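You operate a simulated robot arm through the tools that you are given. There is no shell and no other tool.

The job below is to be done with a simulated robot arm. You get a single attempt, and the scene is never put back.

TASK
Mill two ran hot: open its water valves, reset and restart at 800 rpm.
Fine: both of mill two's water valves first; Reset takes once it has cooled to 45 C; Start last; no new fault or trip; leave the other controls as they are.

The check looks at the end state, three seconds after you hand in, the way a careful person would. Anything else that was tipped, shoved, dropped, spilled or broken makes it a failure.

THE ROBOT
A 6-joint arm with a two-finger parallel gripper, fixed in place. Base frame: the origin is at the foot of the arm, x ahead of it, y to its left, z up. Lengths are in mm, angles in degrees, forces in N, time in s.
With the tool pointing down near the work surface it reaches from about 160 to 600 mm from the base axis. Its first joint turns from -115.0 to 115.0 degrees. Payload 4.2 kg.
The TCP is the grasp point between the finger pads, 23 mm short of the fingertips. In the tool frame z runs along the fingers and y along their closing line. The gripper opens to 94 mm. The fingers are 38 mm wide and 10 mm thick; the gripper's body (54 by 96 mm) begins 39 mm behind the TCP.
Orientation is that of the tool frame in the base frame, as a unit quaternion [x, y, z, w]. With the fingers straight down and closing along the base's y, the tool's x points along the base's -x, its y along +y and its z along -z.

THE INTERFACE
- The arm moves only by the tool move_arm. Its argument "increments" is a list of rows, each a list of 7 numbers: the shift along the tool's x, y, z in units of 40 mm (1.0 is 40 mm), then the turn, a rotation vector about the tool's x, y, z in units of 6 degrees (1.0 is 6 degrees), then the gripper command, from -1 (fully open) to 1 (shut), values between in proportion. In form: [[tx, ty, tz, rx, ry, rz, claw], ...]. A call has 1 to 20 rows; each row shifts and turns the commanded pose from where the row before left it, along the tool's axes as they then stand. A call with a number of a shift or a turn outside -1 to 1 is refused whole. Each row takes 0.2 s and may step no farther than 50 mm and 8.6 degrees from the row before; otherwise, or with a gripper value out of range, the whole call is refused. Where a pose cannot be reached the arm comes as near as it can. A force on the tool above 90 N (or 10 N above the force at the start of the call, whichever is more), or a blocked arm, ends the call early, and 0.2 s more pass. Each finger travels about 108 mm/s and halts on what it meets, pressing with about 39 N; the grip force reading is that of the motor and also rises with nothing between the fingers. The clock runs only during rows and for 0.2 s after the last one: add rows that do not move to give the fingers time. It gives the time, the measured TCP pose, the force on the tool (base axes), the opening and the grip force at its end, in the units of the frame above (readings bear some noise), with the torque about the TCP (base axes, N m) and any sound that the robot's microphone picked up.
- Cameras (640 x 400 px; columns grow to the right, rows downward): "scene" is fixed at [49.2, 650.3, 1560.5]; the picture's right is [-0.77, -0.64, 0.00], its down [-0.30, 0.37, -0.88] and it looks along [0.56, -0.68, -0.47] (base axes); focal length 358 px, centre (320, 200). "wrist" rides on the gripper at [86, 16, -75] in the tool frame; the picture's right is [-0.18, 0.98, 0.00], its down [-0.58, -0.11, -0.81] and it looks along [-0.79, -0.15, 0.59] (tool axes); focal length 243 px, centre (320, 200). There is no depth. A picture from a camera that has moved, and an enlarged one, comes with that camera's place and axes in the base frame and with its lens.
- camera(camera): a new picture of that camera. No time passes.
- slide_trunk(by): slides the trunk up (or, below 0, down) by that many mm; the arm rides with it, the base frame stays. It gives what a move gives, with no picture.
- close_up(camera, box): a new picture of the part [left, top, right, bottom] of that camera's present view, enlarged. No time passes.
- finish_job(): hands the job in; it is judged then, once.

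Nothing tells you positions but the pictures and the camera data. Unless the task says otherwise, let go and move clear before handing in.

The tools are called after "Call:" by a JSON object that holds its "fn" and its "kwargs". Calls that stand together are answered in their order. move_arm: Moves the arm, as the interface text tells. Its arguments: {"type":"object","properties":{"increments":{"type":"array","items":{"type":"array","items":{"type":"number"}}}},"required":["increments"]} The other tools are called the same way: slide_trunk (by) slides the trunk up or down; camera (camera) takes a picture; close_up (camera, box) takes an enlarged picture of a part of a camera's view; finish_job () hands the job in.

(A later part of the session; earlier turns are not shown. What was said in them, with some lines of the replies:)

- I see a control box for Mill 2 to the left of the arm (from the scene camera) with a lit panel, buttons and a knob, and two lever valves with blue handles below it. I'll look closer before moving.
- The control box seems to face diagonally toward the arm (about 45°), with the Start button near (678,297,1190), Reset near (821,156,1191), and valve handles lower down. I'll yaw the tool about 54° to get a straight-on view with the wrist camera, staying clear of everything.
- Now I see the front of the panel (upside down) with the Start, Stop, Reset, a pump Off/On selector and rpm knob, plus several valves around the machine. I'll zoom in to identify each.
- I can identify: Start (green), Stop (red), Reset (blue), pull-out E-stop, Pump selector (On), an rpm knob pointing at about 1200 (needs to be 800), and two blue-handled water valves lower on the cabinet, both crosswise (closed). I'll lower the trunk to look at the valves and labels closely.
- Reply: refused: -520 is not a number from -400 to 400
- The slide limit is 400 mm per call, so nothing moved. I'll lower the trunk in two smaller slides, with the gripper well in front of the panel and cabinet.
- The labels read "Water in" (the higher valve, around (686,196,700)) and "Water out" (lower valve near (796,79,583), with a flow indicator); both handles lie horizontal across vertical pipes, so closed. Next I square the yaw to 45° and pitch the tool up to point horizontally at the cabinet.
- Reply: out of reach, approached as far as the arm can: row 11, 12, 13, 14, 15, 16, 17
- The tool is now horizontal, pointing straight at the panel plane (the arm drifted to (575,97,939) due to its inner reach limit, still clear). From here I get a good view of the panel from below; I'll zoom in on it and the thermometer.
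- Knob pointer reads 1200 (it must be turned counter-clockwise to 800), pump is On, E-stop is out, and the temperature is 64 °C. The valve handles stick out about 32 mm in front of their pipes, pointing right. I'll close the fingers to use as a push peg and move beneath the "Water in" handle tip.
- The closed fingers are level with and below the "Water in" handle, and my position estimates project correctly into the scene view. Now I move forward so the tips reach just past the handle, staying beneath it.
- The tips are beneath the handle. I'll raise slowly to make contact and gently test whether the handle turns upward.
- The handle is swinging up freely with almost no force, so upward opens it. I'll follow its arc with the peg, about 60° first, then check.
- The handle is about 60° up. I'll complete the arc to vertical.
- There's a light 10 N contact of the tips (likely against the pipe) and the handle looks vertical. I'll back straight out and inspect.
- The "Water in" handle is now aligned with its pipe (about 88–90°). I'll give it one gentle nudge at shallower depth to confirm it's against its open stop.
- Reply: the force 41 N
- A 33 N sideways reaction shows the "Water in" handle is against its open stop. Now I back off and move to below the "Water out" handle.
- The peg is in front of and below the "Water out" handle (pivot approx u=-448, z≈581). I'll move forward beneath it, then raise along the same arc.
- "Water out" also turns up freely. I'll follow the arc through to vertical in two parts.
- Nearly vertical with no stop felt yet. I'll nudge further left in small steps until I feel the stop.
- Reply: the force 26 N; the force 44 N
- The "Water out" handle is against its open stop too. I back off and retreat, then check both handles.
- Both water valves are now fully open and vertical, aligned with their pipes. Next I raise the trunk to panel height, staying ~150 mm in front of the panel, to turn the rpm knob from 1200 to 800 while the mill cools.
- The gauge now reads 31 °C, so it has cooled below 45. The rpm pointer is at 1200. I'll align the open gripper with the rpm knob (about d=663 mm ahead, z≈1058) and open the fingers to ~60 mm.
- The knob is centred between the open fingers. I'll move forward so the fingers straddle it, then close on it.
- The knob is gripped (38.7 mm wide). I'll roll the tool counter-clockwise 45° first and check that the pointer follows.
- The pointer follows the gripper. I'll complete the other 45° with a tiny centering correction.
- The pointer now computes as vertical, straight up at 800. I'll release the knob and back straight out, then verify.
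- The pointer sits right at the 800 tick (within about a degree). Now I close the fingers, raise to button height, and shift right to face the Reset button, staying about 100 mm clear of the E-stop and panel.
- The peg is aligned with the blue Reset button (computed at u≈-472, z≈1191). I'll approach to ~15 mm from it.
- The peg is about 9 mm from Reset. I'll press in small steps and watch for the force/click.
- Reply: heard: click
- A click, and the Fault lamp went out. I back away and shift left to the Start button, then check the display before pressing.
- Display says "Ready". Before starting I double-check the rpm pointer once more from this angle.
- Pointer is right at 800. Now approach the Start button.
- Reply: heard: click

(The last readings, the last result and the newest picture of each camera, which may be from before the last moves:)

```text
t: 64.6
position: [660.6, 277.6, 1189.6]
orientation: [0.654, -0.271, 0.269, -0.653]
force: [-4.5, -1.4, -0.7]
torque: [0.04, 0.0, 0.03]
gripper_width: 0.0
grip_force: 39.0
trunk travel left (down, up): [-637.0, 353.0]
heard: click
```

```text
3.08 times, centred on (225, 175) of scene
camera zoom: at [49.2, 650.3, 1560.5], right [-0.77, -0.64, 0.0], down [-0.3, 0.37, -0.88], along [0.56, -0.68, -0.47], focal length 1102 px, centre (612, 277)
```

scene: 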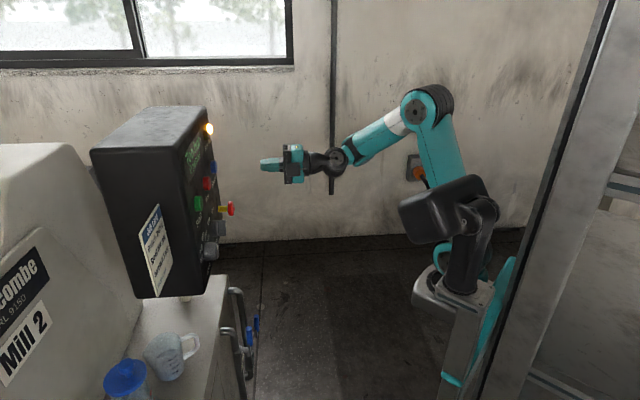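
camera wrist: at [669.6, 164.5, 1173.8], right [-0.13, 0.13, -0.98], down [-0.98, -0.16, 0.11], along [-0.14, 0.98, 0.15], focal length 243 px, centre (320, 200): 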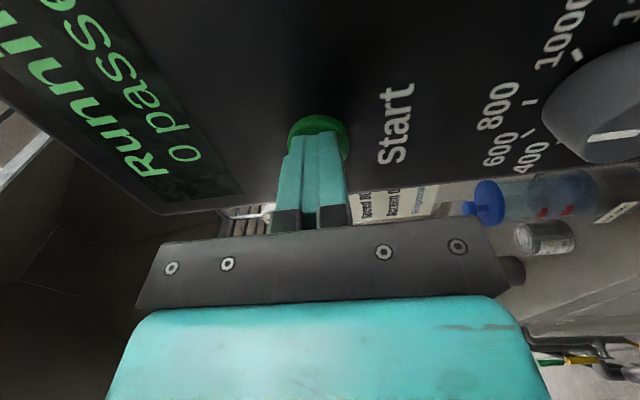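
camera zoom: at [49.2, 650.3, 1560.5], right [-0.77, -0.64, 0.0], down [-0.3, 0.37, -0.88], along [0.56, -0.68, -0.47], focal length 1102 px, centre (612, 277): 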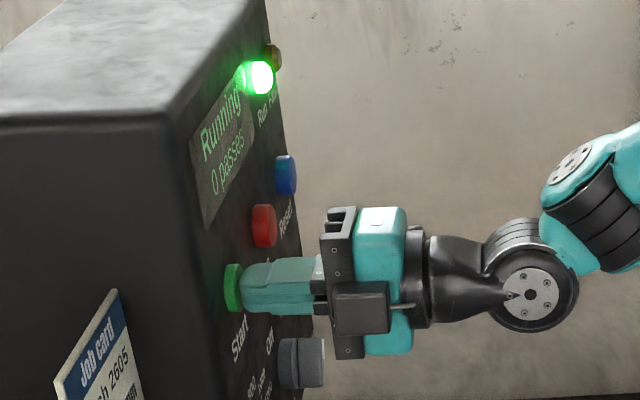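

The display shows "Running" and the Run lamp is lit. I back straight away from the panel and then verify everything from a distance.

Call:
{"fn": "move_arm", "kwargs": {"increments": [[0, 0, -0.5, 0, 0, 0, 1], [0, 0, -0.8, 0, 0, 0, 1], [0, 0, -0.9, 0, 0, 0, 1], [0, 0, -0.9, 0, 0, 0, 1], [0, 0, 0, 0, 0, 0, 1], [0, 0, 0, 0, 0, 0, 1], [0, 0, 0, 0, 0, 0, 1], [0, 0, 0, 0, 0, 0, 1], [0, 0, 0, 0, 0, 0, 1], [0, 0, 0, 0, 0, 0, 1], [0, 0, 0, 0, 0, 0, 1]]}}

Call:
{"fn": "camera", "kwargs": {"camera": "wrist"}}

Call:
{"fn": "camera", "kwargs": {"camera": "scene"}}

Call:
{"fn": "close_up", "kwargs": {"camera": "scene", "box": [160, 110, 290, 240]}}

Call:
{"fn": "close_up", "kwargs": {"camera": "scene", "box": [200, 270, 320, 390]}}

```text
t: 67.0
position: [572.9, 190.1, 1190.1]
orientation: [0.654, -0.27, 0.27, -0.653]
force: [0.1, -0.7, 0.0]
torque: [0.04, 0.01, 0.02]
gripper_width: 0.2
grip_force: 39.2
trunk travel left (down, up): [-637.0, 353.0]
```

```text
taken
camera wrist: at [581.9, 76.4, 1174.3], right [-0.13, 0.13, -0.98], down [-0.98, -0.16, 0.11], along [-0.14, 0.98, 0.15], focal length 243 px, centre (320, 200)
```

wrist: 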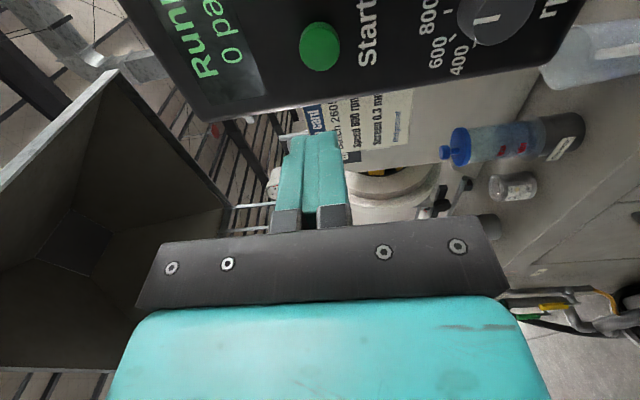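

```text
taken
```

scene: 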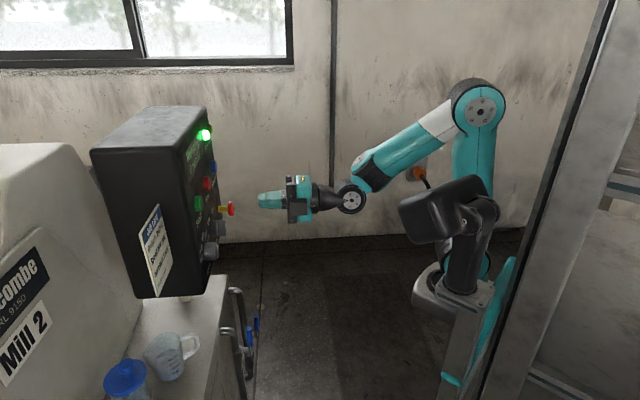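

```text
3.08 times, centred on (225, 175) of scene
camera zoom: at [49.2, 650.3, 1560.5], right [-0.77, -0.64, 0.0], down [-0.3, 0.37, -0.88], along [0.56, -0.68, -0.47], focal length 1102 px, centre (612, 277)
```

zoom: 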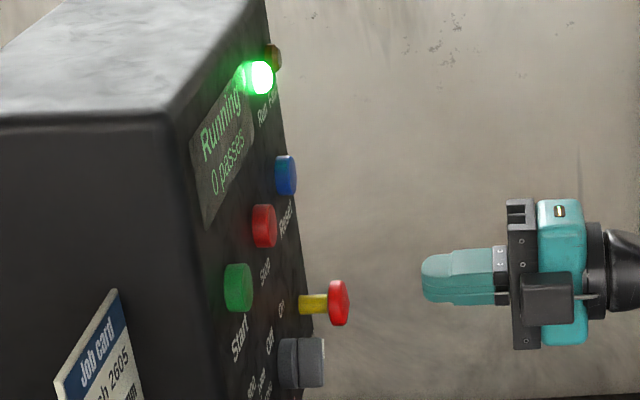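

```text
3.33 times, centred on (260, 330) of scene
camera zoom: at [49.2, 650.3, 1560.5], right [-0.77, -0.64, 0.0], down [-0.3, 0.37, -0.88], along [0.56, -0.68, -0.47], focal length 1194 px, centre (520, -233)
```

zoom: 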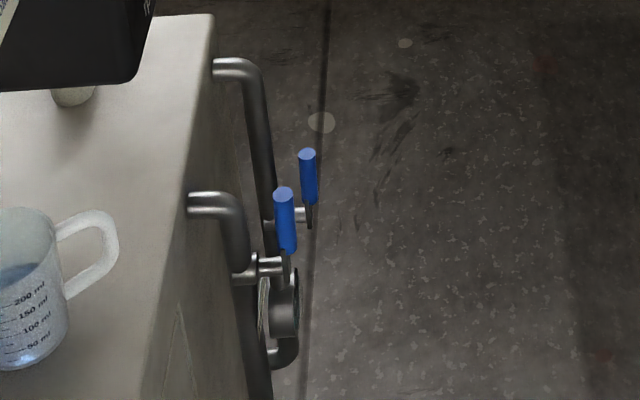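

Mill 2 is running, both valves are open, and the E-stop and pump are untouched. I'll wait a few seconds while backing a bit further out to be sure no trip occurs.

Call:
{"fn": "move_arm", "kwargs": {"increments": [[0.5, 0, -0.3, 0, 0, 0, 1], [0.7, 0, 0, 0, 0, 0, 1], [0.7, 0, 0, 0, 0, 0, 1], [0.7, 0, 0, 0, 0, 0, 1], [0, 0, 0, 0, 0, 0, 1], [0, 0, 0, 0, 0, 0, 1], [0, 0, 0, 0, 0, 0, 1], [0, 0, 0, 0, 0, 0, 1], [0, 0, 0, 0, 0, 0, 1], [0, 0, 0, 0, 0, 0, 1], [0, 0, 0, 0, 0, 0, 1], [0, 0, 0, 0, 0, 0, 1], [0, 0, 0, 0, 0, 0, 1], [0, 0, 0, 0, 0, 0, 1], [0, 0, 0, 0, 0, 0, 1], [0, 0, 0, 0, 0, 0, 1]]}}

Call:
{"fn": "camera", "kwargs": {"camera": "wrist"}}

Call:
{"fn": "close_up", "kwargs": {"camera": "wrist", "box": [140, 0, 600, 220]}}

Call:
{"fn": "close_up", "kwargs": {"camera": "scene", "box": [160, 110, 290, 240]}}

```text
t: 70.4
position: [638.4, 109.6, 1188.1]
orientation: [0.654, -0.271, 0.27, -0.653]
force: [0.6, 0.6, -0.7]
torque: [0.01, 0.02, 0.01]
gripper_width: 0.0
grip_force: 39.0
trunk travel left (down, up): [-637.0, 353.0]
```

```text
taken
camera wrist: at [646.2, -4.5, 1172.5], right [-0.13, 0.13, -0.98], down [-0.98, -0.16, 0.11], along [-0.14, 0.98, 0.15], focal length 243 px, centre (320, 200)
```

wrist: 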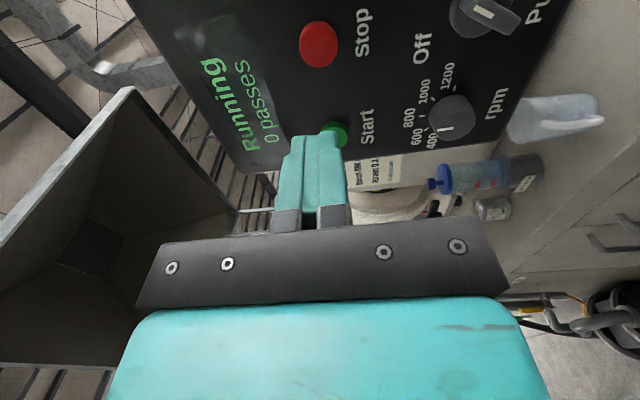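

```text
1.39 times, centred on (370, 110) of wrist
camera zoom: at [646.2, -4.5, 1172.5], right [-0.13, 0.13, -0.98], down [-0.98, -0.16, 0.11], along [-0.14, 0.98, 0.15], focal length 338 px, centre (250, 325)
```

zoom: 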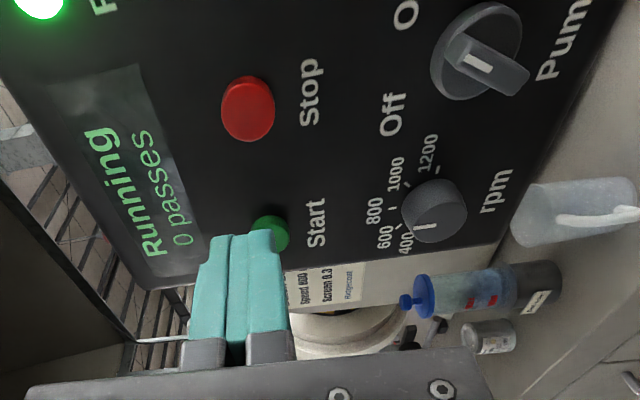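

```text
3.08 times, centred on (225, 175) of scene
camera zoom: at [49.2, 650.3, 1560.5], right [-0.77, -0.64, 0.0], down [-0.3, 0.37, -0.88], along [0.56, -0.68, -0.47], focal length 1102 px, centre (612, 277)
```

zoom: 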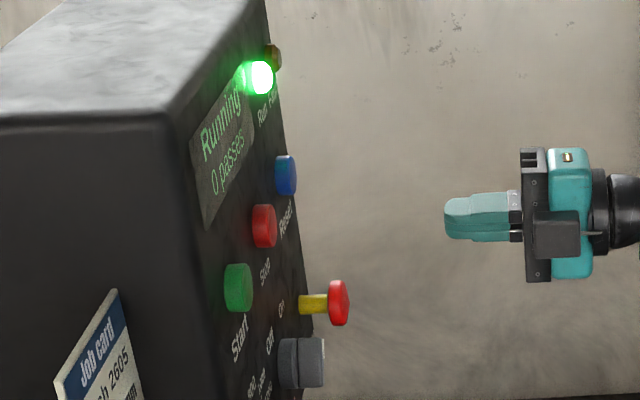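

Mill 2 has stayed "Running" with the Run lamp lit and no fault. The rpm pointer is at 800, the pump is still On, both water valves are open and the arm is well clear, so I hand in.

Call:
{"fn": "finish_job", "kwargs": {}}

```text
The job is handed in.
```

Mill 2 is running again at 800 rpm, and I've handed the job in.

- **Water valves:** both "Water in" and "Water out" were opened first, and each handle is turned fully up to its stop.
- **Cooling and Reset:** the gauge read 31 °C before I pressed Reset. The fault lamp went out and the display changed to "Ready".
- **Speed:** the rpm knob was at 1200, so I turned it to 800 before starting. The pointer is within about a degree of the mark.
- **Start:** I pressed it last. The display shows "Running" with the Run lamp lit, and no new fault appeared in the roughly six seconds I watched.

I left the pump (On), Stop and the emergency stop alone. I saw nothing knocked or spilled, and the arm is clear of the panel.
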